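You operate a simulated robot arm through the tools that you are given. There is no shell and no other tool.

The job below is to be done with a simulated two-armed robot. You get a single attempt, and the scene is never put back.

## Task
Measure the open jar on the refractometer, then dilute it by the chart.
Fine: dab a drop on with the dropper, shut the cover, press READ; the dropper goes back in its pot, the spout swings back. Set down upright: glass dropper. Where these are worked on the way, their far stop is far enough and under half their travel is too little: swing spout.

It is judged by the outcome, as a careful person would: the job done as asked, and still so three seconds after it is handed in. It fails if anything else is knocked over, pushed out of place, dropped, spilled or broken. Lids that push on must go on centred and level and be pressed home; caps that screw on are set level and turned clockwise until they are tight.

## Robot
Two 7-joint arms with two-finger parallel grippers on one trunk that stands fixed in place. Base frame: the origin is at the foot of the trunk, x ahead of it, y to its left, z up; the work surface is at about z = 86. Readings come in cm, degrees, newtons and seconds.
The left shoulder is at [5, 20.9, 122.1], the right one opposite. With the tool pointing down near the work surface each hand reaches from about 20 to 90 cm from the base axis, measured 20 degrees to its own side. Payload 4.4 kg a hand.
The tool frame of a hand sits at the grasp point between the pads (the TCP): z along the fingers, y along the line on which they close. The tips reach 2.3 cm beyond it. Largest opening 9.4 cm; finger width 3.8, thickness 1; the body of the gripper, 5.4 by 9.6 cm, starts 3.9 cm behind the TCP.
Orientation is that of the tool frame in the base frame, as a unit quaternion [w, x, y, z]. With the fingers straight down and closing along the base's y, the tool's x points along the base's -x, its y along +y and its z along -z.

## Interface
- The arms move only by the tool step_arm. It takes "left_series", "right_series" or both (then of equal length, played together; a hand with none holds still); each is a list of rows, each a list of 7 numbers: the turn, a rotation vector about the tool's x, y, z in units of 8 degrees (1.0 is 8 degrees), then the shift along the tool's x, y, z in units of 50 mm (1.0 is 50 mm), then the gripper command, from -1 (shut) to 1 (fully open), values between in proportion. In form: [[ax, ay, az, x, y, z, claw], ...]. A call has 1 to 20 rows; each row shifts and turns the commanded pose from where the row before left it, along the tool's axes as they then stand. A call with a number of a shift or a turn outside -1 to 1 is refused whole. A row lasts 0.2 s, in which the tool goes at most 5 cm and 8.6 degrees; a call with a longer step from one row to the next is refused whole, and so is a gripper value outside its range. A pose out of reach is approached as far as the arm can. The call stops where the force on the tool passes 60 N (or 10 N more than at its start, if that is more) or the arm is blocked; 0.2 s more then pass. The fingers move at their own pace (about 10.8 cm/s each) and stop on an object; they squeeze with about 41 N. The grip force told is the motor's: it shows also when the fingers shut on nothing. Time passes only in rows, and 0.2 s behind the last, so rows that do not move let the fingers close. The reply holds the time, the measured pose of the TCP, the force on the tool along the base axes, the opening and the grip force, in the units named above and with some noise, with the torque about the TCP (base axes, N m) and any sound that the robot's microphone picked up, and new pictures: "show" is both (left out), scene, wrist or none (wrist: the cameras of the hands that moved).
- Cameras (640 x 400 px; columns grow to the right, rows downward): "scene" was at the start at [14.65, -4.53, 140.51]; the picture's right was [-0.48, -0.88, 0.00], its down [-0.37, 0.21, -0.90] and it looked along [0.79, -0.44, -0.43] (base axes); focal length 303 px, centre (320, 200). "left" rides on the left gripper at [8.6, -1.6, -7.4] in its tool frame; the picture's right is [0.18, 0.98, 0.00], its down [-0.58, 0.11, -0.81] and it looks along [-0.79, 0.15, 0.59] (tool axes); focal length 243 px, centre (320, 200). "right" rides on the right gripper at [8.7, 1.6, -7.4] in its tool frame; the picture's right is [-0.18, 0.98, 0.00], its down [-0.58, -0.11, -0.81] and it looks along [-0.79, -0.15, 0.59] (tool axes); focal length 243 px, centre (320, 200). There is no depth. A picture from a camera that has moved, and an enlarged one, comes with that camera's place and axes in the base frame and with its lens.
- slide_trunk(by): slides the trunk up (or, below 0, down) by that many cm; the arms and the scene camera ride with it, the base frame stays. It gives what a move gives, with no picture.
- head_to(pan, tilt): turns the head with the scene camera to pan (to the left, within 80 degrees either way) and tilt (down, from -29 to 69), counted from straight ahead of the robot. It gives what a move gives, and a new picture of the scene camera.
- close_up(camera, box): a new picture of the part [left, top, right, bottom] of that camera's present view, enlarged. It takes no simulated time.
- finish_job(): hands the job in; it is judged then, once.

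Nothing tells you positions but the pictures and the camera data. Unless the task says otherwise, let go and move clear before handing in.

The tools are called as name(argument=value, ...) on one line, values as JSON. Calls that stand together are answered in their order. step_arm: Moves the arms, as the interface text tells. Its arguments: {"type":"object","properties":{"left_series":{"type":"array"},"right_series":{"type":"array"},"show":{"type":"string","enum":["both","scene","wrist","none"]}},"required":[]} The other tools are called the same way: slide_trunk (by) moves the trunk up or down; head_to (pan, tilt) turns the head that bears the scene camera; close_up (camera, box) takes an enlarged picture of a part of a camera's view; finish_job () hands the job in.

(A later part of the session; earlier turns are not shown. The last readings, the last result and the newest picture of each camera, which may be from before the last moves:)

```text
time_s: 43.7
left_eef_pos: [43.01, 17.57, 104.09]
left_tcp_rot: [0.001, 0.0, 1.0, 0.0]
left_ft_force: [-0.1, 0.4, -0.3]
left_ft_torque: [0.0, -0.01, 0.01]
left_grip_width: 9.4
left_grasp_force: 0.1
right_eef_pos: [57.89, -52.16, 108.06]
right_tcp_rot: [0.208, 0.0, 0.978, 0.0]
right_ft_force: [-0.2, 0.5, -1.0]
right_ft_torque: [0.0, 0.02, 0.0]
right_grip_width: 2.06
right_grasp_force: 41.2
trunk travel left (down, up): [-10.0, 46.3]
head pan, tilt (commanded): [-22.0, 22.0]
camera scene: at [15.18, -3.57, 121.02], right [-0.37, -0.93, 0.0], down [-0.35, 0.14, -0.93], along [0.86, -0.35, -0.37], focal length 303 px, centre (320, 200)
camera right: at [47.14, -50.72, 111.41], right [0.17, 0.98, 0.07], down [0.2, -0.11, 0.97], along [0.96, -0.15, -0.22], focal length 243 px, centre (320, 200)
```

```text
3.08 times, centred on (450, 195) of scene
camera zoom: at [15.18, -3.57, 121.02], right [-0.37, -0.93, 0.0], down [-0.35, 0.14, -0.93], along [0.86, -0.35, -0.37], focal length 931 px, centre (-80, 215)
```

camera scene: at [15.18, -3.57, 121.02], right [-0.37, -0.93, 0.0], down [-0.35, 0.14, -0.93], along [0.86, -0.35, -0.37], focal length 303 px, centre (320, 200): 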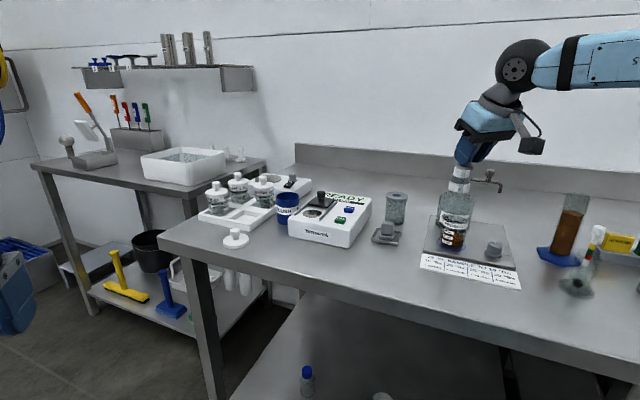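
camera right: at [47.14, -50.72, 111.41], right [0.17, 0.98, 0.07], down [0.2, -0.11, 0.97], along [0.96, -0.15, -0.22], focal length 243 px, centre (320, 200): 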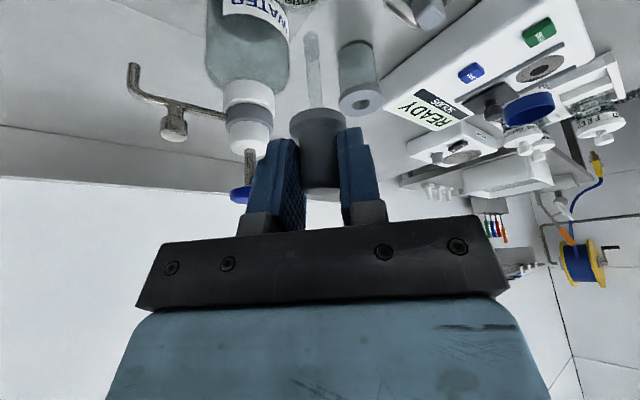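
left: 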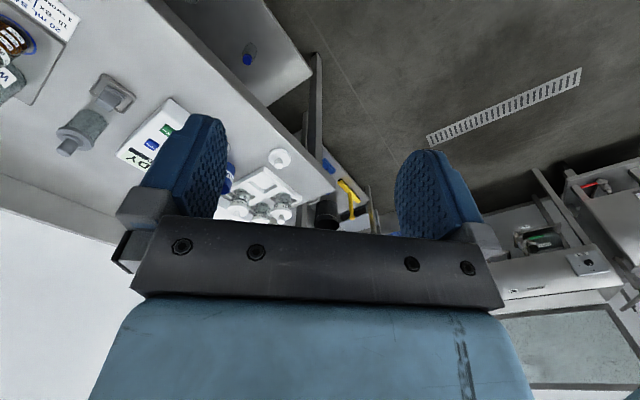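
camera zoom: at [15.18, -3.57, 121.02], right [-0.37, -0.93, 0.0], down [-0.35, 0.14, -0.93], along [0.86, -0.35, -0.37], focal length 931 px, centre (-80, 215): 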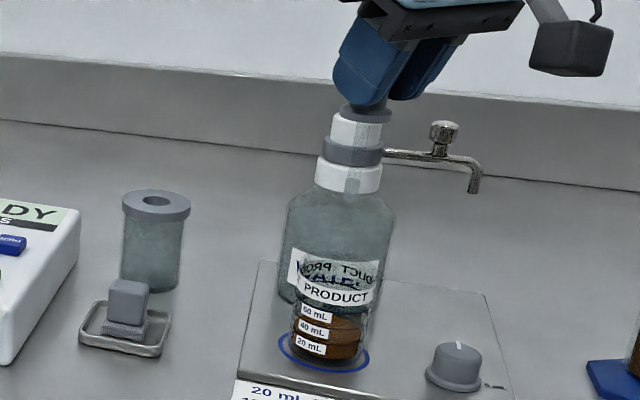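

The dropper is near the jar; the wrist view suggests the jar lies slightly further right than the tube. Let me zoom in to measure that.

close_up(camera="right", box=[250, 0, 370, 75])

close_up(camera="scene", box=[425, 155, 485, 255])

```text
5.33 times, centred on (310, 38) of right
camera zoom: at [47.14, -50.72, 111.41], right [0.17, 0.98, 0.07], down [0.2, -0.11, 0.97], along [0.96, -0.15, -0.22], focal length 1294 px, centre (373, 1067)
```

zoom: 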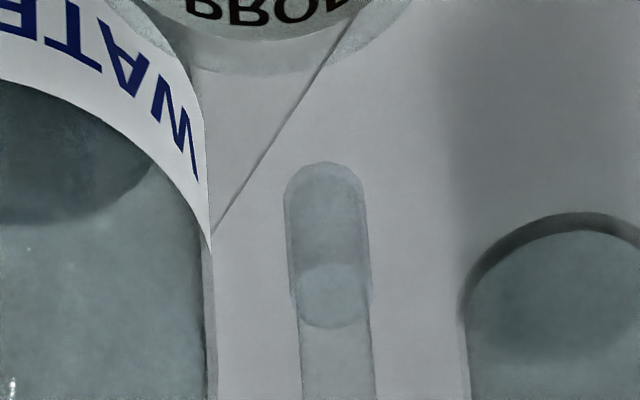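

```text
4.00 times, centred on (455, 205) of scene
camera zoom: at [15.18, -3.57, 121.02], right [-0.37, -0.93, 0.0], down [-0.35, 0.14, -0.93], along [0.86, -0.35, -0.37], focal length 1211 px, centre (-220, 180)
```

zoom: 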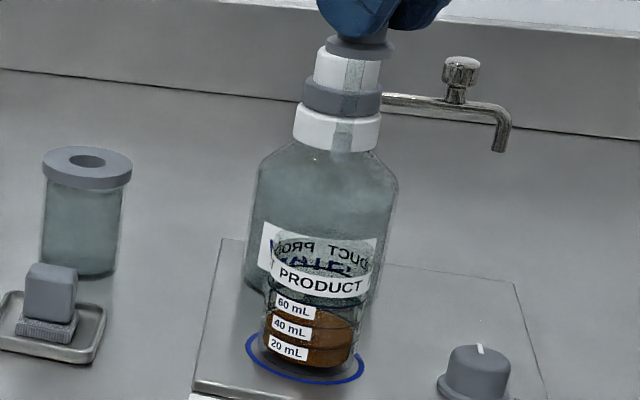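

Jar centre refines to about (58.8, -52.6) with its rim near z≈94, and the tip is about 9.2 cm below the TCP. I'll shift slightly and lower the tube into the jar partway.

step_arm(right_series=[[0, 0, 0, -0.055, -0.1, 0.024, -1], [0, 0, 0, 0.163, 0, 0.365, -1], [0, 0, 0, 0.163, 0, 0.365, -1], [0, 0, 0, 0.163, 0, 0.365, -1], [0, 0, 0, 0, 0, 0, -1]], show="wrist")

close_up(camera="right", box=[250, 0, 370, 120])

close_up(camera="scene", box=[425, 155, 485, 255])

```text
time_s: 44.9
left_eef_pos: [42.93, 17.79, 104.06]
left_tcp_rot: [0.0, -0.001, 1.0, 0.0]
left_ft_force: [0.2, -0.4, 0.9]
left_ft_torque: [0.02, 0.01, -0.02]
left_grip_width: 9.38
left_grasp_force: 0.1
right_eef_pos: [58.18, -52.72, 102.21]
right_tcp_rot: [0.208, 0.0, 0.978, 0.0]
right_ft_force: [-0.4, 0.7, -0.1]
right_ft_torque: [0.03, 0.02, -0.04]
right_grip_width: 2.03
right_grasp_force: 40.6
trunk travel left (down, up): [-10.0, 46.3]
head pan, tilt (commanded): [-22.0, 22.0]
camera right: at [47.4, -51.23, 105.43], right [0.17, 0.98, 0.07], down [0.2, -0.11, 0.97], along [0.96, -0.15, -0.22], focal length 243 px, centre (320, 200)
```

right: 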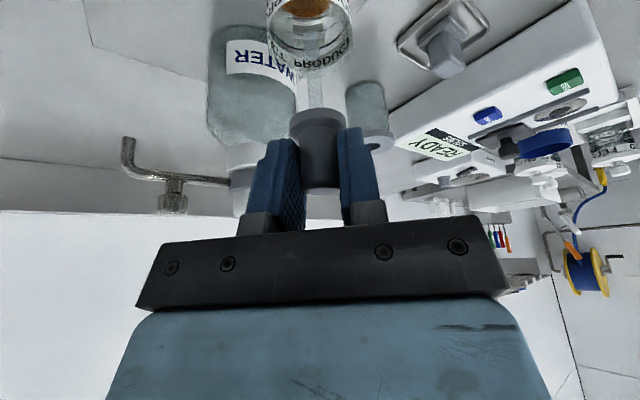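

```text
3.33 times, centred on (310, 60) of right
camera zoom: at [47.4, -51.23, 105.43], right [0.17, 0.98, 0.07], down [0.2, -0.11, 0.97], along [0.96, -0.15, -0.22], focal length 809 px, centre (353, 667)
```

zoom: 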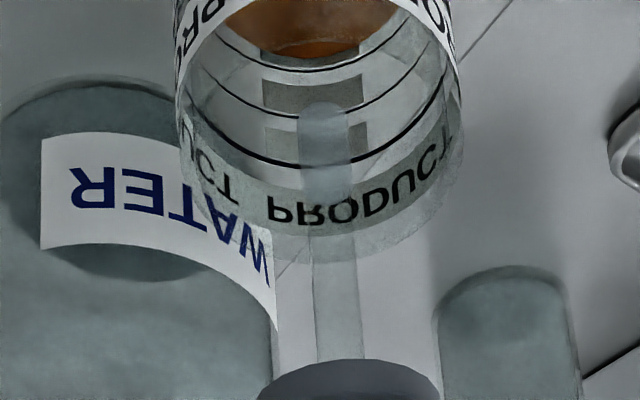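

```text
4.00 times, centred on (455, 205) of scene
camera zoom: at [15.18, -3.55, 121.03], right [-0.37, -0.93, 0.0], down [-0.35, 0.14, -0.93], along [0.86, -0.35, -0.37], focal length 1211 px, centre (-220, 180)
```

zoom: 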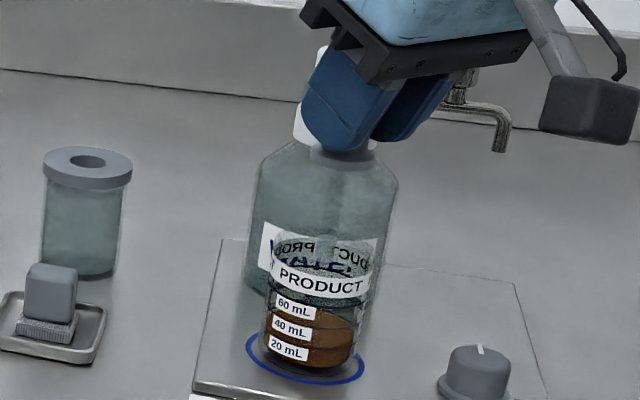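

The tip is centred in the jar mouth. I'll lower further toward the liquid.

step_arm(right_series=[[0, 0, 0, 0.122, 0, 0.274, -1], [0, 0, 0, 0.122, 0, 0.274, -1], [0, 0, 0, 0, 0, 0, -1]], show="wrist")

close_up(camera="right", box=[250, 0, 370, 120])

close_up(camera="scene", box=[425, 195, 475, 255])

```text
time_s: 45.7
left_eef_pos: [42.98, 17.72, 104.13]
left_tcp_rot: [-0.001, 0.0, 1.0, 0.0]
left_ft_force: [0.7, -0.4, -0.2]
left_ft_torque: [-0.02, 0.01, -0.02]
left_grip_width: 9.41
left_grasp_force: 0.1
right_eef_pos: [58.28, -52.97, 99.15]
right_tcp_rot: [0.209, -0.001, 0.978, 0.0]
right_ft_force: [0.6, 0.7, -0.3]
right_ft_torque: [0.01, 0.02, 0.01]
right_grip_width: 2.04
right_grasp_force: 40.9
trunk travel left (down, up): [-10.0, 46.3]
head pan, tilt (commanded): [-22.0, 22.0]
camera right: at [47.4, -51.32, 102.35], right [0.17, 0.98, 0.07], down [0.2, -0.11, 0.97], along [0.96, -0.15, -0.22], focal length 243 px, centre (320, 200)
```

right: 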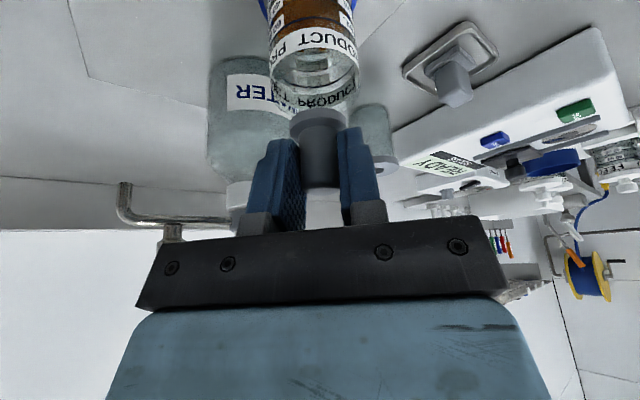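

```text
3.33 times, centred on (310, 60) of right
camera zoom: at [47.4, -51.32, 102.35], right [0.17, 0.98, 0.07], down [0.2, -0.11, 0.97], along [0.96, -0.15, -0.22], focal length 809 px, centre (353, 667)
```

zoom: 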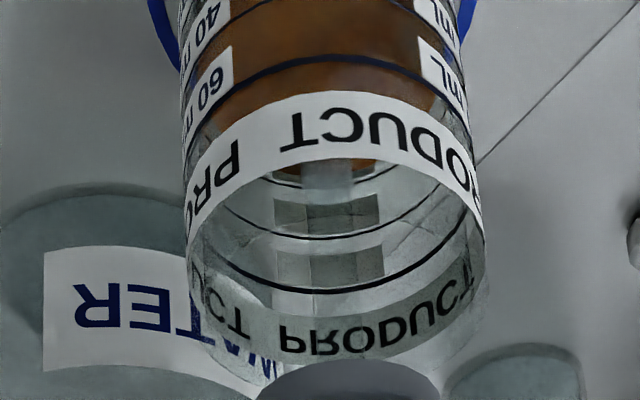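

```text
6.67 times, centred on (450, 225) of scene
camera zoom: at [15.18, -3.56, 121.03], right [-0.37, -0.93, 0.0], down [-0.35, 0.14, -0.93], along [0.86, -0.35, -0.37], focal length 2018 px, centre (-547, 33)
```

zoom: 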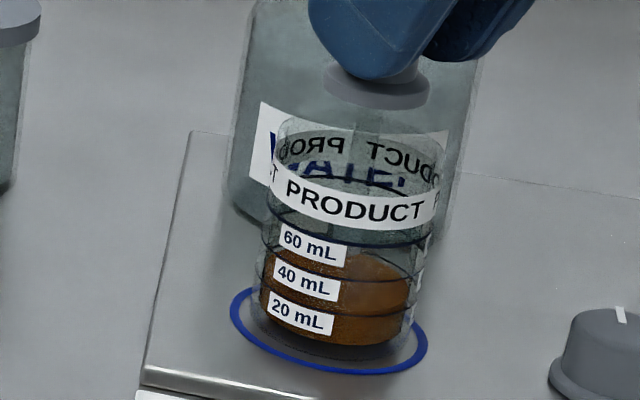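

Tip is just above the liquid (surface about z≈88.6). I'll lower about 2 cm more to dip it, then pause.

step_arm(right_series=[[0, 0, 0, 0.08, 0.02, 0.178, -1], [0, 0, 0, 0.079, 0.02, 0.178, -1], [0, 0, 0, 0, 0, 0, -1], [0, 0, 0, 0, 0, 0, -1], [0, 0, 0, 0, 0, 0, -1]], show="wrist")

close_up(camera="right", box=[250, 0, 370, 120])

close_up(camera="scene", box=[425, 195, 475, 255])

```text
time_s: 46.9
left_eef_pos: [42.94, 17.68, 104.03]
left_tcp_rot: [0.0, 0.001, 1.0, 0.0]
left_ft_force: [0.2, 0.4, 1.7]
left_ft_torque: [0.02, -0.01, -0.01]
left_grip_width: 9.42
left_grasp_force: 0.0
right_eef_pos: [58.3, -52.5, 97.1]
right_tcp_rot: [0.208, 0.0, 0.978, 0.0]
right_ft_force: [-0.1, -0.2, 0.3]
right_ft_torque: [0.0, 0.03, 0.0]
right_grip_width: 2.06
right_grasp_force: 40.4
trunk travel left (down, up): [-10.0, 46.3]
head pan, tilt (commanded): [-22.0, 22.0]
camera right: at [47.45, -51.0, 100.45], right [0.17, 0.98, 0.07], down [0.2, -0.11, 0.97], along [0.96, -0.15, -0.22], focal length 243 px, centre (320, 200)
```

right: 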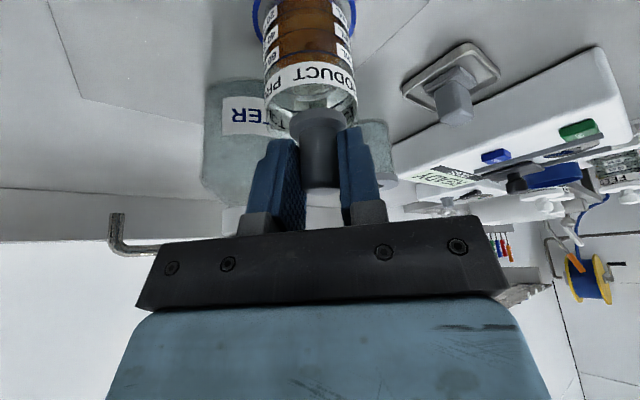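

```text
3.33 times, centred on (310, 60) of right
camera zoom: at [47.45, -51.0, 100.45], right [0.17, 0.98, 0.07], down [0.2, -0.11, 0.97], along [0.96, -0.15, -0.22], focal length 809 px, centre (353, 667)
```

zoom: 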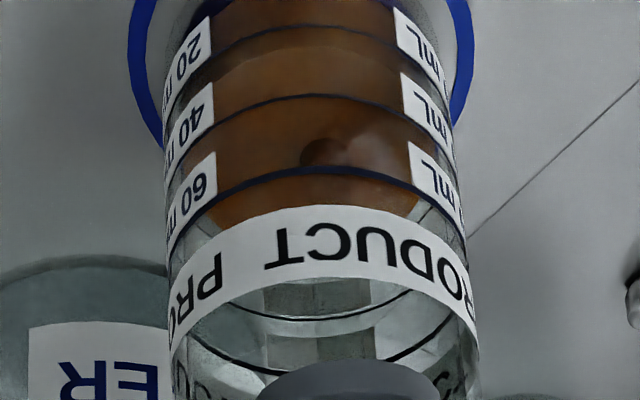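

```text
6.67 times, centred on (450, 225) of scene
camera zoom: at [15.19, -3.57, 121.02], right [-0.37, -0.93, 0.0], down [-0.35, 0.14, -0.93], along [0.86, -0.35, -0.37], focal length 2018 px, centre (-547, 33)
```

zoom: 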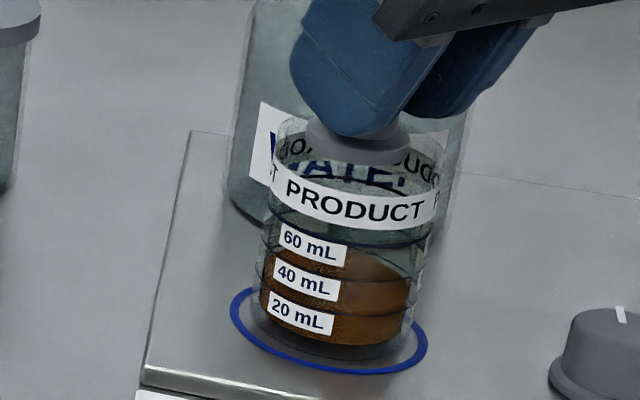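

The wrist view shows the tip below the liquid surface (dark spot where the tube enters). I'll lift it out slowly and check for brown sample in the tube.

step_arm(right_series=[[0, 0, 0, -0.122, 0, -0.274, -1], [0, 0, 0, -0.163, 0, -0.365, -1], [0, 0, 0, -0.203, 0, -0.457, -1], [0, 0, 0, -0.203, 0, -0.457, -1], [0, 0, 0, -0.163, 0, -0.365, -1], [0, 0, 0, 0, 0, 0, -1]], show="wrist")

close_up(camera="right", box=[250, 0, 370, 120])

close_up(camera="scene", box=[425, 155, 485, 255])

```text
time_s: 48.3
left_eef_pos: [43.05, 17.7, 104.01]
left_tcp_rot: [0.0, 0.0, 1.0, 0.0]
left_ft_force: [0.2, -1.3, 0.2]
left_ft_torque: [0.05, -0.01, 0.03]
left_grip_width: 9.41
left_grasp_force: 0.1
right_eef_pos: [58.19, -52.65, 107.73]
right_tcp_rot: [0.208, 0.0, 0.978, 0.0]
right_ft_force: [0.7, -0.2, -0.1]
right_ft_torque: [0.01, 0.04, 0.06]
right_grip_width: 2.1
right_grasp_force: 40.7
trunk travel left (down, up): [-10.0, 46.3]
head pan, tilt (commanded): [-22.0, 22.0]
camera right: at [47.42, -51.14, 110.99], right [0.17, 0.98, 0.07], down [0.2, -0.11, 0.97], along [0.96, -0.15, -0.22], focal length 243 px, centre (320, 200)
```

right: 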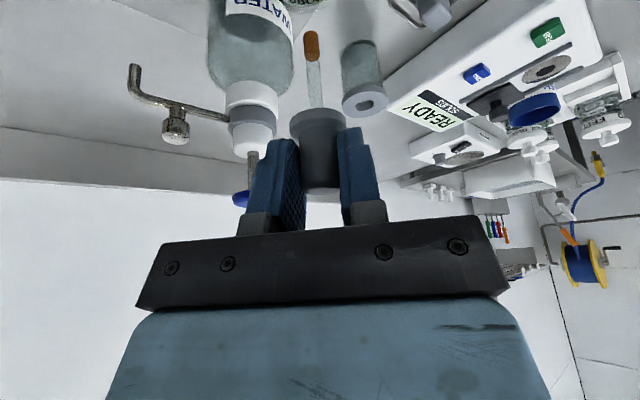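

```text
3.33 times, centred on (310, 60) of right
camera zoom: at [47.42, -51.14, 110.99], right [0.17, 0.98, 0.07], down [0.2, -0.11, 0.97], along [0.96, -0.15, -0.22], focal length 809 px, centre (353, 667)
```

zoom: 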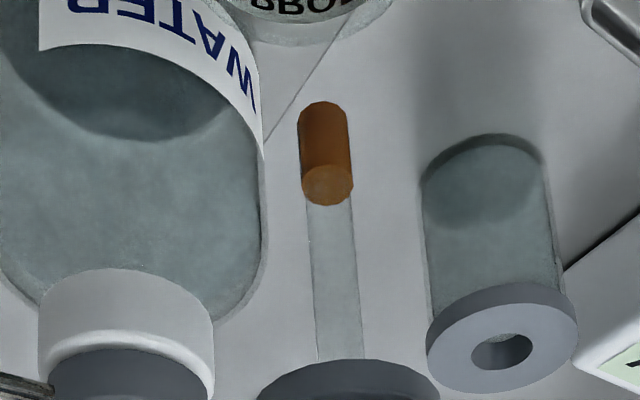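

```text
4.00 times, centred on (455, 205) of scene
camera zoom: at [15.2, -3.58, 121.02], right [-0.37, -0.93, 0.0], down [-0.35, 0.14, -0.93], along [0.86, -0.35, -0.37], focal length 1211 px, centre (-220, 180)
```

zoom: 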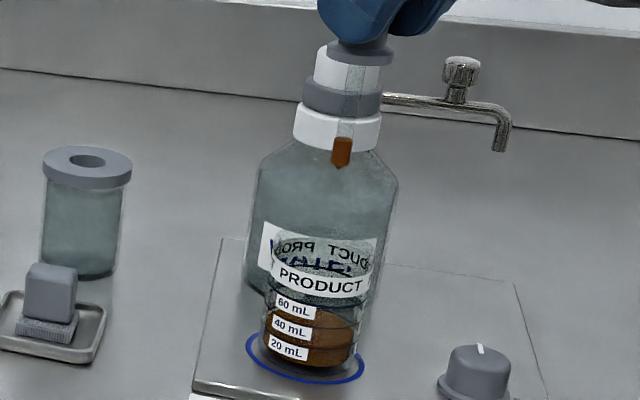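

The tube now carries a brown sample. I'll carry it over the prism at about (77.3, -26.5), keeping it high, and check alignment there.

step_arm(right_series=[[0, 0, 0, -0.3, 0.5, 0.15, -1], [0, 0, 0, -0.402, 0.654, 0.215, -1], [0, 0, 0, -0.402, 0.654, 0.215, -1], [0, 0, 0, -0.402, 0.654, 0.215, -1], [0, 0, 0, -0.402, 0.654, 0.215, -1], [0, 0, 0, -0.402, 0.654, 0.215, -1], [0, 0, 0, -0.402, 0.654, 0.215, -1], [0, 0, 0, -0.402, 0.654, 0.215, -1], [0, 0, 0, -0.102, 0.154, 0.065, -1], [0, 0, 0, 0, 0, 0, -1]], show="both")

close_up(camera="right", box=[240, 0, 400, 120])

close_up(camera="scene", box=[275, 150, 375, 250])

```text
time_s: 50.5
left_eef_pos: [43.0, 17.68, 104.11]
left_tcp_rot: [0.0, 0.0, 1.0, 0.0]
left_ft_force: [0.4, 0.2, 0.3]
left_ft_torque: [0.02, 0.01, -0.02]
left_grip_width: 9.42
left_grasp_force: 0.0
right_eef_pos: [76.73, -26.48, 106.33]
right_tcp_rot: [0.209, 0.0, 0.978, 0.0]
right_ft_force: [0.1, 0.5, -1.0]
right_ft_torque: [0.01, -0.02, -0.03]
right_grip_width: 2.03
right_grasp_force: 40.8
trunk travel left (down, up): [-10.0, 46.3]
head pan, tilt (commanded): [-22.0, 22.0]
camera scene: at [15.2, -3.57, 121.02], right [-0.37, -0.93, 0.0], down [-0.35, 0.14, -0.93], along [0.86, -0.35, -0.37], focal length 303 px, centre (320, 200)
camera right: at [65.85, -24.96, 109.63], right [0.17, 0.98, 0.07], down [0.2, -0.11, 0.97], along [0.96, -0.15, -0.22], focal length 243 px, centre (320, 200)
```

scene: 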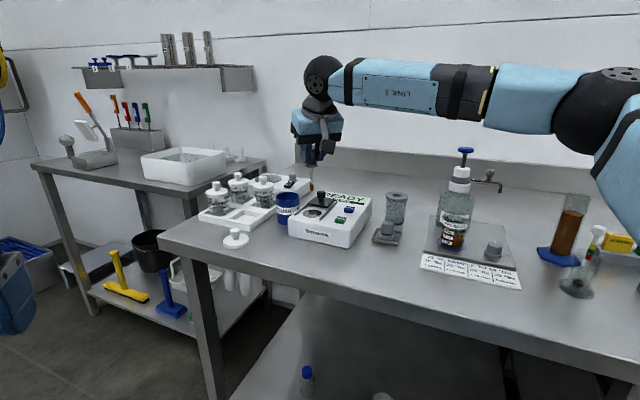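
right: 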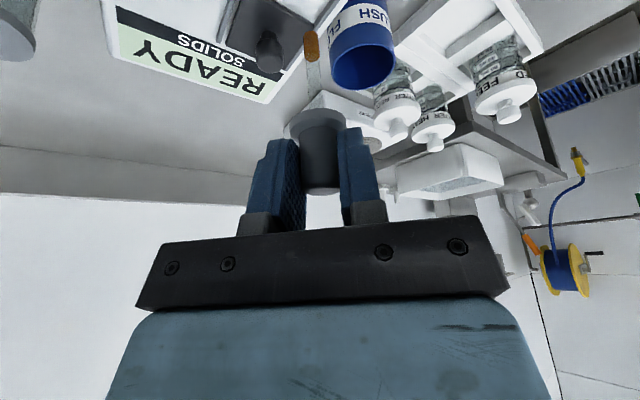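

```text
3.33 times, centred on (320, 60) of right
camera zoom: at [65.85, -24.96, 109.63], right [0.17, 0.98, 0.07], down [0.2, -0.11, 0.97], along [0.96, -0.15, -0.22], focal length 809 px, centre (320, 667)
```

zoom: 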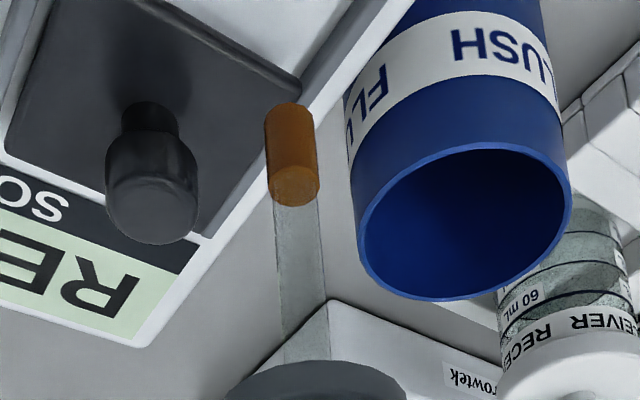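

```text
4.00 times, centred on (325, 200) of scene
camera zoom: at [15.2, -3.57, 121.02], right [-0.37, -0.93, 0.0], down [-0.35, 0.14, -0.93], along [0.86, -0.35, -0.37], focal length 1211 px, centre (300, 200)
```

zoom: 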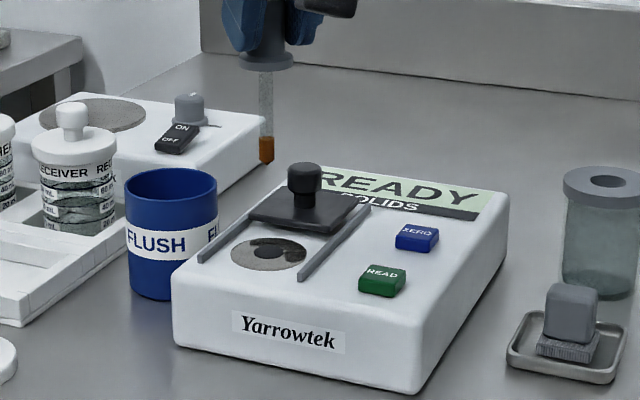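

The tip is over the prism within about 2 mm. I'll descend most of the way, then look closely before the touch.

step_arm(right_series=[[0, 0, 0, 0.098, -0.03, 0.219, -1], [0, 0, 0, 0.098, 0, 0.219, -1], [0, 0, 0, 0.098, 0, 0.219, -1], [0, 0, 0, 0.09, 0, 0.2, -1], [0, 0, 0, 0, 0, 0, -1]], show="wrist")

close_up(camera="right", box=[240, 0, 400, 120])

close_up(camera="scene", box=[290, 180, 340, 230])

```text
time_s: 51.7
left_eef_pos: [42.99, 17.77, 104.07]
left_tcp_rot: [0.0, 0.001, 1.0, 0.0]
left_ft_force: [0.5, 0.7, 1.0]
left_ft_torque: [0.01, 0.03, 0.0]
left_grip_width: 9.41
left_grasp_force: 0.0
right_eef_pos: [76.41, -26.47, 101.52]
right_tcp_rot: [0.208, 0.0, 0.978, 0.0]
right_ft_force: [0.0, -0.5, 0.2]
right_ft_torque: [0.03, 0.01, -0.05]
right_grip_width: 2.03
right_grasp_force: 41.1
trunk travel left (down, up): [-10.0, 46.3]
head pan, tilt (commanded): [-22.0, 22.0]
camera right: at [65.65, -24.99, 104.93], right [0.17, 0.98, 0.07], down [0.2, -0.11, 0.97], along [0.96, -0.15, -0.22], focal length 243 px, centre (320, 200)
```

right: 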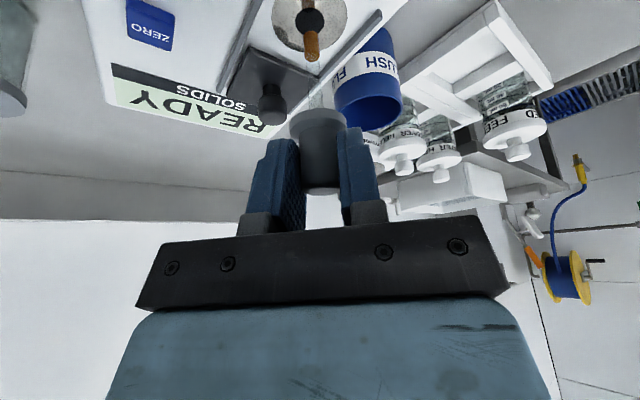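

```text
3.33 times, centred on (320, 60) of right
camera zoom: at [65.65, -24.99, 104.93], right [0.17, 0.98, 0.07], down [0.2, -0.11, 0.97], along [0.96, -0.15, -0.22], focal length 809 px, centre (320, 667)
```

zoom: 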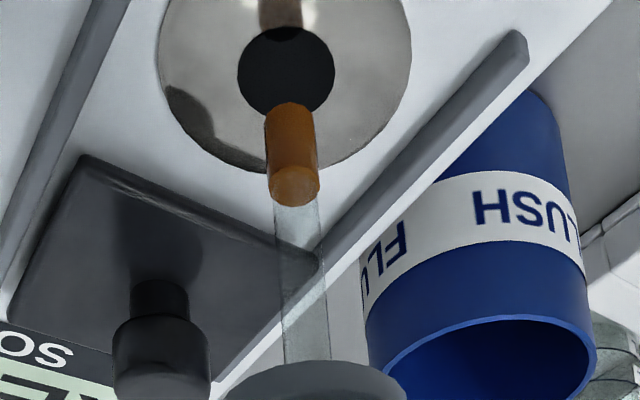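

```text
8.00 times, centred on (315, 205) of scene
camera zoom: at [15.18, -3.56, 121.03], right [-0.37, -0.93, 0.0], down [-0.35, 0.14, -0.93], along [0.86, -0.35, -0.37], focal length 2422 px, centre (360, 160)
```

zoom: 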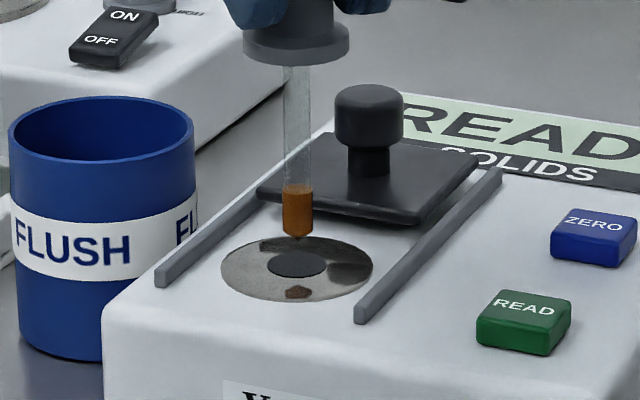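

The reflections in the disc show the tip is directly over the dark prism, about 0.85 cm above it. I'll go straight down in fine steps until it touches.

step_arm(right_series=[[0, 0, 0, 0.024, 0, 0.055, -1], [0, 0, 0, 0.024, 0, 0.055, -1], [0, 0, 0, 0, 0, 0, -1]], show="none")

close_up(camera="scene", box=[290, 180, 340, 230])

close_up(camera="right", box=[260, 0, 360, 75])

```text
time_s: 52.5
left_eef_pos: [43.08, 17.71, 103.93]
left_tcp_rot: [0.0, 0.0, 1.0, 0.0]
left_ft_force: [-0.1, 0.0, 0.2]
left_ft_torque: [-0.02, 0.02, 0.03]
left_grip_width: 9.42
left_grasp_force: 0.0
right_eef_pos: [76.37, -26.5, 100.91]
right_tcp_rot: [0.208, 0.0, 0.978, -0.001]
right_ft_force: [0.2, 0.5, -0.6]
right_ft_torque: [-0.01, 0.05, -0.02]
right_grip_width: 2.02
right_grasp_force: 40.7
trunk travel left (down, up): [-10.0, 46.3]
head pan, tilt (commanded): [-22.0, 22.0]
```

```text
8.00 times, centred on (315, 205) of scene
camera zoom: at [15.19, -3.57, 121.02], right [-0.37, -0.93, 0.0], down [-0.35, 0.14, -0.93], along [0.86, -0.35, -0.37], focal length 2422 px, centre (360, 160)
```

zoom: 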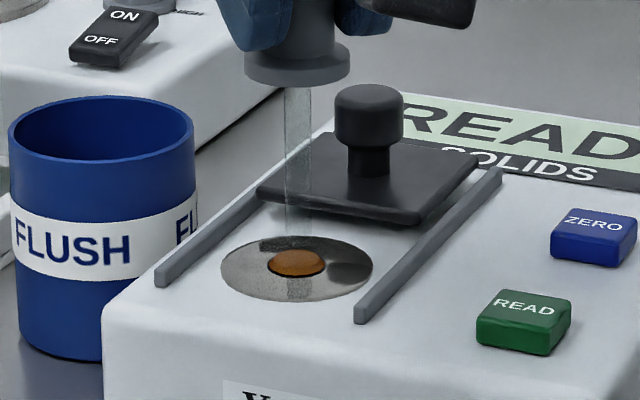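

```text
5.33 times, centred on (310, 38) of right
camera zoom: at [65.66, -25.03, 104.27], right [0.17, 0.98, 0.07], down [0.2, -0.11, 0.97], along [0.96, -0.15, -0.22], focal length 1294 px, centre (373, 1067)
```

zoom: 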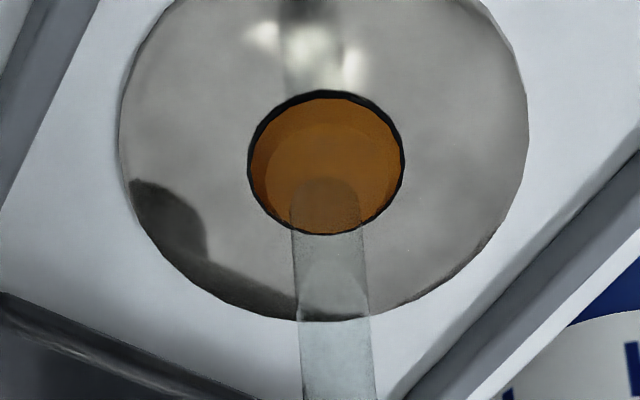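

The drop is on the prism and the tube is empty. I'll raise the dropper and carry it back over its pot.

step_arm(right_series=[[0, 0, 0, -0.122, 0, -0.274, -1], [0, 0, 0, -0.183, 0, -0.411, -1], [0, 0, 0, -0.183, 0, -0.411, -1], [0, 0, 0, 0.08, -0.7, -0.034, -1], [0, 0, 0, 0.08, -0.85, -0.034, -1], [0, 0, 0, 0.08, -0.85, -0.034, -1], [0, 0, 0, 0.08, -0.85, -0.034, -1], [0, 0, 0, 0.06, -0.75, -0.027, -1], [0, 0, 0, 0.02, -0.49, -0.009, -1], [0, 0, 0, 0, 0, 0, -1]], show="both")

close_up(camera="right", box=[240, 0, 400, 120])

close_up(camera="scene", box=[360, 140, 440, 250])

```text
time_s: 54.7
left_eef_pos: [42.97, 17.71, 104.04]
left_tcp_rot: [0.0, -0.001, 1.0, 0.0]
left_ft_force: [0.3, -0.1, 0.2]
left_ft_torque: [0.03, -0.03, -0.02]
left_grip_width: 9.4
left_grasp_force: 0.0
right_eef_pos: [74.34, -49.0, 106.97]
right_tcp_rot: [0.208, -0.001, 0.978, 0.0]
right_ft_force: [-0.5, -1.2, -0.4]
right_ft_torque: [0.0, 0.01, 0.02]
right_grip_width: 2.05
right_grasp_force: 40.9
trunk travel left (down, up): [-10.0, 46.3]
head pan, tilt (commanded): [-22.0, 22.0]
camera scene: at [15.19, -3.55, 121.02], right [-0.37, -0.93, 0.0], down [-0.35, 0.14, -0.93], along [0.86, -0.35, -0.37], focal length 303 px, centre (320, 200)
camera right: at [63.46, -47.52, 110.27], right [0.17, 0.98, 0.07], down [0.2, -0.11, 0.97], along [0.96, -0.15, -0.22], focal length 243 px, centre (320, 200)
```

scene: 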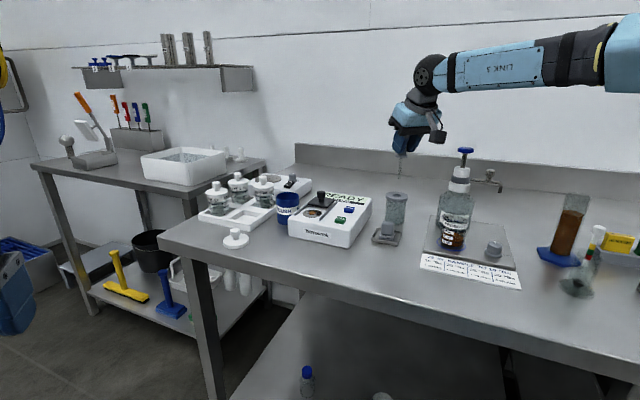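
right: 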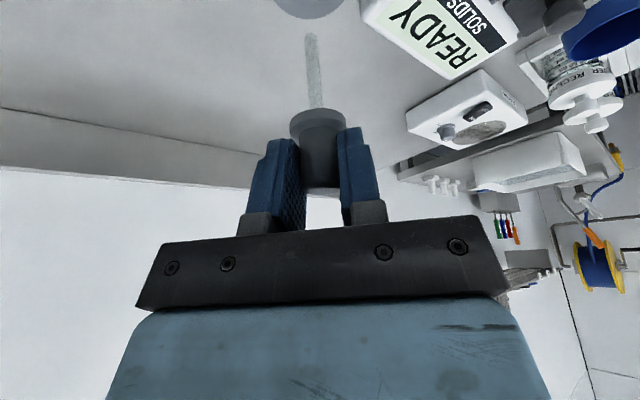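

```text
3.33 times, centred on (320, 60) of right
camera zoom: at [63.46, -47.52, 110.27], right [0.17, 0.98, 0.07], down [0.2, -0.11, 0.97], along [0.96, -0.15, -0.22], focal length 809 px, centre (320, 667)
```

zoom: 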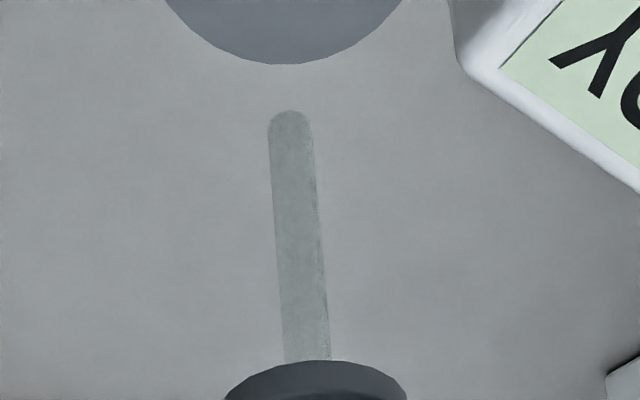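

```text
3.64 times, centred on (400, 195) of scene
camera zoom: at [15.19, -3.55, 121.02], right [-0.37, -0.93, 0.0], down [-0.35, 0.14, -0.93], along [0.86, -0.35, -0.37], focal length 1101 px, centre (29, 218)
```

zoom: 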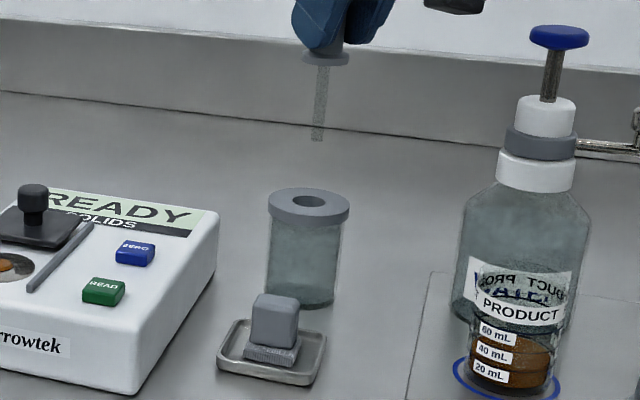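

The dropper is back over the pot. I'll lower until the tip is just above the hole in the lid and check alignment.

step_arm(right_series=[[0, 0, 0, 0.156, 0, 0.314, -1], [0, 0, 0, 0.156, 0, 0.314, -1], [0, 0, 0, 0, 0, 0, -1]], show="none")

close_up(camera="right", box=[240, 0, 400, 120])

close_up(camera="scene", box=[370, 160, 430, 230])

```text
time_s: 55.5
left_eef_pos: [42.99, 17.8, 103.99]
left_tcp_rot: [0.001, 0.0, 1.0, 0.001]
left_ft_force: [0.2, 0.4, 0.1]
left_ft_torque: [0.0, 0.01, 0.02]
left_grip_width: 9.41
left_grasp_force: 0.0
right_eef_pos: [74.21, -48.97, 103.44]
right_tcp_rot: [0.208, 0.0, 0.978, 0.0]
right_ft_force: [-0.1, -0.4, 0.0]
right_ft_torque: [0.0, 0.06, -0.01]
right_grip_width: 2.05
right_grasp_force: 41.4
trunk travel left (down, up): [-10.0, 46.3]
head pan, tilt (commanded): [-22.0, 22.0]
```

```text
3.33 times, centred on (320, 60) of right
camera zoom: at [63.36, -47.51, 106.76], right [0.17, 0.98, 0.07], down [0.2, -0.11, 0.97], along [0.96, -0.15, -0.22], focal length 809 px, centre (320, 667)
```

zoom: 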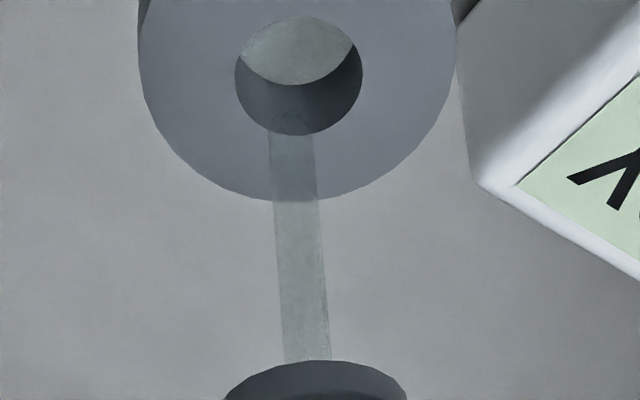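

```text
5.71 times, centred on (400, 195) of scene
camera zoom: at [15.18, -3.56, 121.03], right [-0.37, -0.93, 0.0], down [-0.35, 0.14, -0.93], along [0.86, -0.35, -0.37], focal length 1730 px, centre (-137, 229)
```

zoom: 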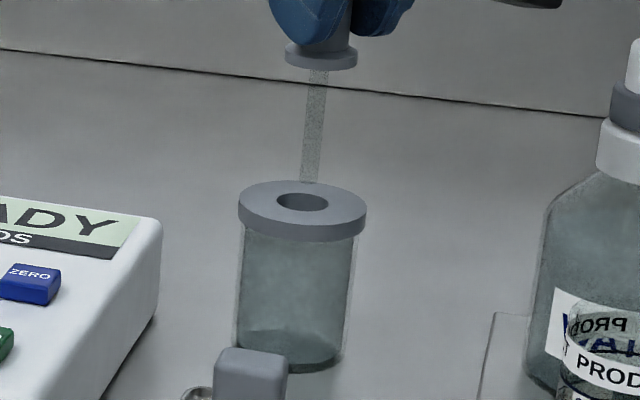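

The tip is about 0.8 cm above the lid and 0.2 cm off to the right of the hole centre. I'll nudge it left and insert the tube.

step_arm(right_series=[[0, 0, 0, 0, 0.04, 0, -1], [0, 0, 0, 0.122, 0, 0.274, -1], [0, 0, 0, 0.122, 0, 0.274, -1], [0, 0, 0, 0.122, 0, 0.274, -1], [0, 0, 0, 0, 0, 0, -1]], show="none")

close_up(camera="right", box=[240, 20, 400, 140])

close_up(camera="scene", box=[370, 160, 430, 230])

```text
time_s: 56.7
left_eef_pos: [42.98, 17.74, 104.05]
left_tcp_rot: [0.0, -0.001, 1.0, 0.0]
left_ft_force: [0.4, 0.2, 0.0]
left_ft_torque: [0.02, 0.02, 0.0]
left_grip_width: 9.41
left_grasp_force: 0.1
right_eef_pos: [74.14, -48.84, 98.86]
right_tcp_rot: [0.208, -0.001, 0.978, 0.001]
right_ft_force: [0.8, 0.1, -0.2]
right_ft_torque: [0.03, -0.04, 0.03]
right_grip_width: 2.02
right_grasp_force: 40.8
trunk travel left (down, up): [-10.0, 46.3]
head pan, tilt (commanded): [-22.0, 22.0]
```

```text
3.33 times, centred on (320, 80) of right
camera zoom: at [63.32, -47.35, 102.22], right [0.17, 0.98, 0.07], down [0.2, -0.11, 0.97], along [0.96, -0.15, -0.22], focal length 809 px, centre (320, 600)
```

zoom: 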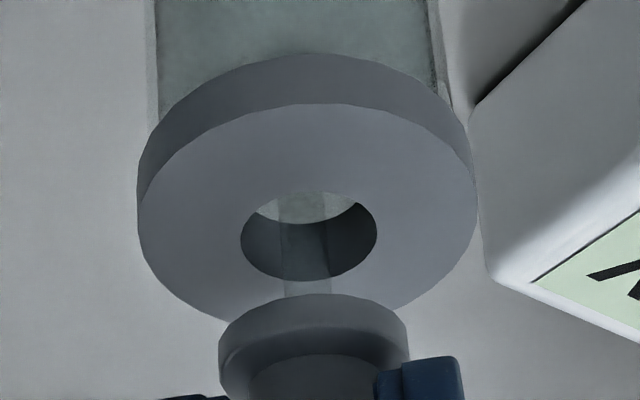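

```text
5.71 times, centred on (400, 195) of scene
camera zoom: at [15.18, -3.56, 121.03], right [-0.37, -0.93, 0.0], down [-0.35, 0.14, -0.93], along [0.86, -0.35, -0.37], focal length 1730 px, centre (-137, 229)
```

zoom: 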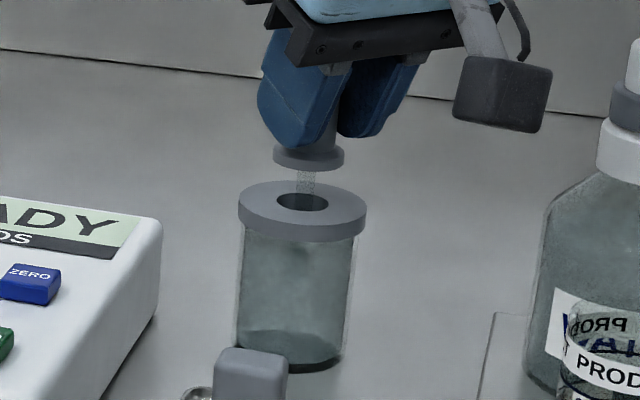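

The tube is in the hole and centred. I'll lower the last 1.9 cm until the collar seats.

step_arm(right_series=[[0, 0, 0, 0.065, 0, 0.146, -1], [0, 0, 0, 0.049, 0, 0.11, -1], [0, 0, 0, 0.033, 0, 0.073, -1], [0, 0, 0, 0, 0, 0, -1]], show="none")

close_up(camera="right", box=[240, 40, 400, 160])

close_up(camera="scene", box=[370, 160, 430, 230])

```text
time_s: 57.7
left_eef_pos: [42.89, 17.72, 104.16]
left_tcp_rot: [0.0, 0.001, 1.0, 0.001]
left_ft_force: [-0.4, 0.2, -0.5]
left_ft_torque: [0.01, 0.01, 0.02]
left_grip_width: 9.4
left_grasp_force: 0.1
right_eef_pos: [74.13, -48.8, 97.12]
right_tcp_rot: [0.208, 0.0, 0.978, 0.0]
right_ft_force: [0.2, 0.0, 0.2]
right_ft_torque: [0.0, 0.0, -0.01]
right_grip_width: 2.05
right_grasp_force: 41.1
trunk travel left (down, up): [-10.0, 46.3]
head pan, tilt (commanded): [-22.0, 22.0]
```

```text
3.33 times, centred on (320, 100) of right
camera zoom: at [63.37, -47.28, 100.38], right [0.17, 0.98, 0.07], down [0.2, -0.11, 0.97], along [0.96, -0.15, -0.22], focal length 809 px, centre (320, 533)
```

zoom: 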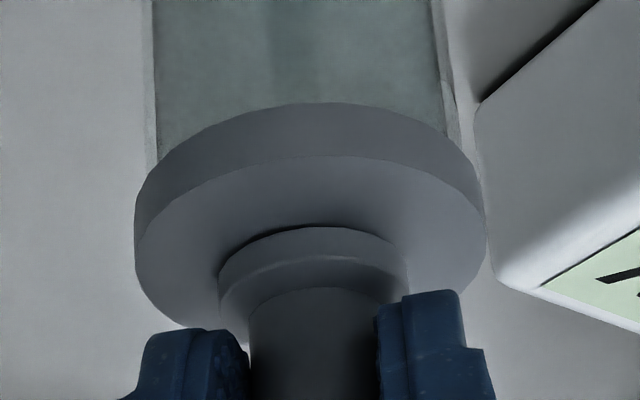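

```text
5.71 times, centred on (400, 195) of scene
camera zoom: at [15.19, -3.57, 121.02], right [-0.37, -0.93, 0.0], down [-0.35, 0.14, -0.93], along [0.86, -0.35, -0.37], focal length 1730 px, centre (-137, 229)
```

zoom: 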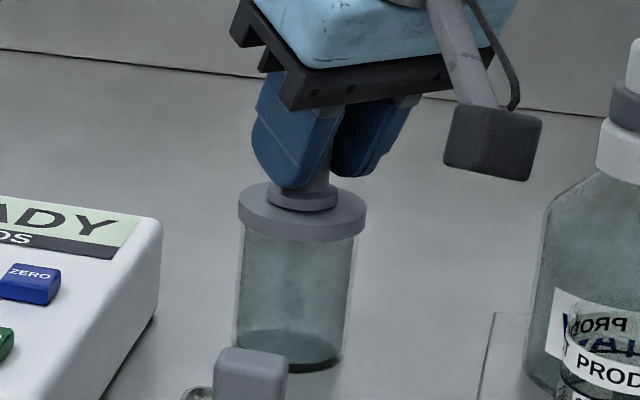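

Collar is about 2 mm off its seat. I'll lower that last bit, then open the fingers gently.

step_arm(right_series=[[0, 0, 0, 0.0155, 0, 0.035, -1], [0, 0, 0, 0, 0, 0, -1], [0, 0, 0, 0, 0, 0, -0.5], [0, 0, 0, 0, 0, 0, -0.4], [0, 0, 0, 0, 0, 0, -0.25], [0, 0, 0, 0, 0, 0, -0.1], [0, 0, 0, 0, 0, 0, -0.1]], show="none")

close_up(camera="right", box=[240, 40, 400, 160])

close_up(camera="scene", box=[370, 160, 430, 230])

```text
time_s: 59.3
left_eef_pos: [43.05, 17.59, 104.07]
left_tcp_rot: [0.0, 0.0, 1.0, 0.001]
left_ft_force: [0.1, -0.1, -1.0]
left_ft_torque: [0.01, -0.01, 0.0]
left_grip_width: 9.42
left_grasp_force: 0.1
right_eef_pos: [74.2, -48.83, 96.95]
right_tcp_rot: [0.208, 0.001, 0.978, 0.0]
right_ft_force: [-0.1, 0.5, 0.2]
right_ft_torque: [-0.02, 0.0, -0.02]
right_grip_width: 4.21
right_grasp_force: 0.1
trunk travel left (down, up): [-10.0, 46.3]
head pan, tilt (commanded): [-22.0, 22.0]
```

```text
3.33 times, centred on (320, 100) of right
camera zoom: at [63.34, -47.27, 100.23], right [0.17, 0.98, 0.07], down [0.2, -0.11, 0.97], along [0.96, -0.15, -0.22], focal length 809 px, centre (320, 533)
```

zoom: 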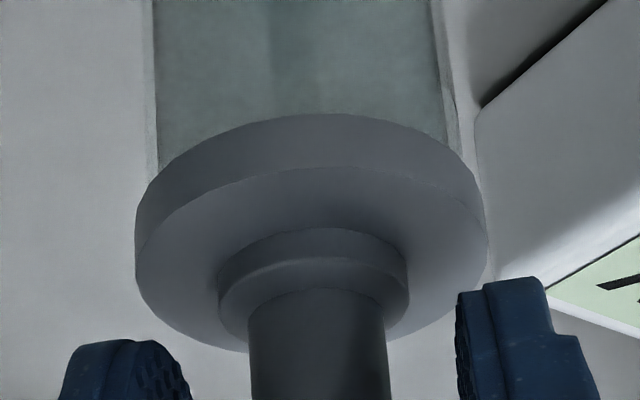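

```text
5.71 times, centred on (400, 195) of scene
camera zoom: at [15.19, -3.57, 121.02], right [-0.37, -0.93, 0.0], down [-0.35, 0.14, -0.93], along [0.86, -0.35, -0.37], focal length 1730 px, centre (-137, 229)
```

zoom: 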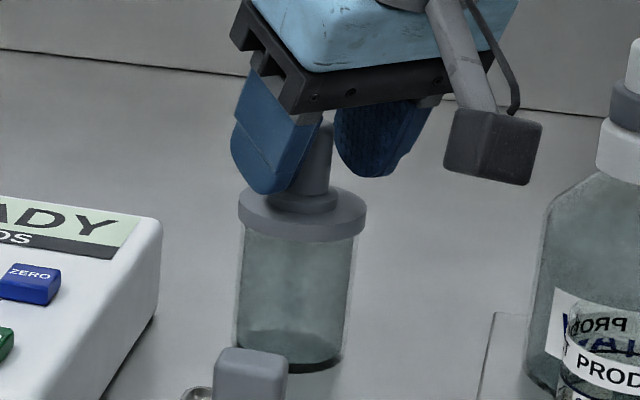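

The dropper stands upright in its pot. I'll lift clear and go back to the cover knob at about (81.6, -30.7) to shut the cover.

step_arm(right_series=[[0, 0, 0, -0.163, 0, -0.365, -0.1], [0, 0, 0, -0.217, 0, -0.488, -0.1], [0, 0, 0, -0.217, 0, -0.488, -0.1], [0, 0, 0, -0.1, 0, -0.2, -0.23], [0, -1, 0, 0, 0.3, 0, -0.23], [0, 0, 0, -0.12, 0.68, 0.28, -0.23], [0, 0, 0, -0.125, 0.68, 0.29, -0.23], [0, 0, 0, -0.125, 0.68, 0.29, -0.23], [0, 0, 0, -0.125, 0.68, 0.29, -0.23], [0, 0, 0, -0.125, 0.6, 0.29, -0.23], [0, 0, 0, 0, 0, 0, -0.23]], show="both")

close_up(camera="right", box=[200, 0, 440, 150])

close_up(camera="scene", box=[280, 140, 420, 250])

```text
time_s: 61.7
left_eef_pos: [42.92, 17.65, 104.07]
left_tcp_rot: [0.0, -0.001, 1.0, 0.0]
left_ft_force: [0.0, -0.2, 0.7]
left_ft_torque: [0.0, 0.0, 0.01]
left_grip_width: 9.39
left_grasp_force: 0.2
right_eef_pos: [80.53, -30.74, 101.14]
right_tcp_rot: [0.277, 0.001, 0.961, 0.0]
right_ft_force: [0.0, 0.5, -0.3]
right_ft_torque: [-0.01, 0.01, 0.02]
right_grip_width: 3.61
right_grasp_force: 0.0
trunk travel left (down, up): [-10.0, 46.3]
head pan, tilt (commanded): [-22.0, 22.0]
camera scene: at [15.13, -3.53, 121.04], right [-0.37, -0.93, 0.0], down [-0.35, 0.14, -0.93], along [0.86, -0.35, -0.37], focal length 303 px, centre (320, 200)
camera right: at [69.53, -29.19, 102.79], right [0.16, 0.98, 0.1], down [0.06, -0.11, 0.99], along [0.99, -0.15, -0.08], focal length 243 px, centre (320, 200)
```

scene: 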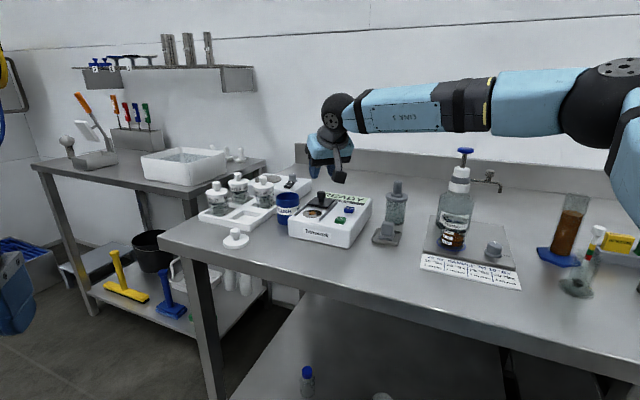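
right: 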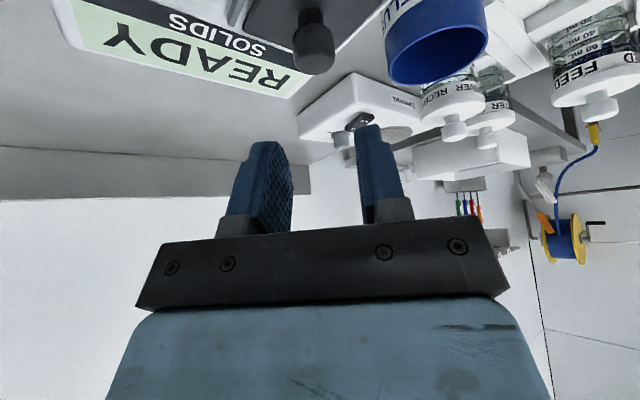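

```text
2.67 times, centred on (320, 75) of right
camera zoom: at [69.53, -29.19, 102.79], right [0.16, 0.98, 0.1], down [0.06, -0.11, 0.99], along [0.99, -0.15, -0.08], focal length 647 px, centre (320, 533)
```

zoom: 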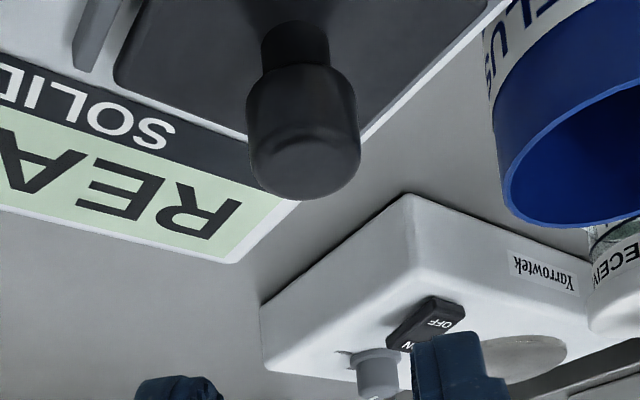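

```text
3.64 times, centred on (350, 195) of scene
camera zoom: at [15.13, -3.53, 121.04], right [-0.37, -0.93, 0.0], down [-0.35, 0.14, -0.93], along [0.86, -0.35, -0.37], focal length 1101 px, centre (211, 218)
```

zoom: 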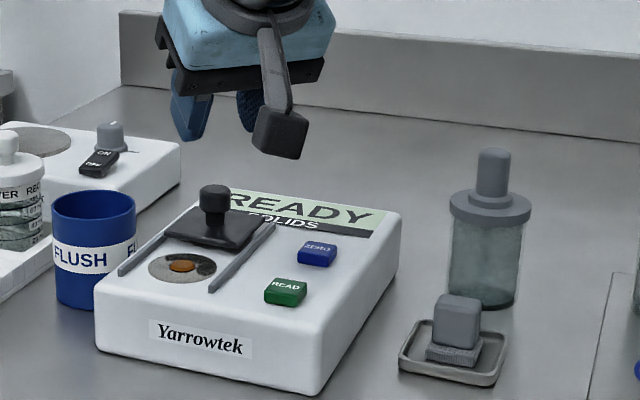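

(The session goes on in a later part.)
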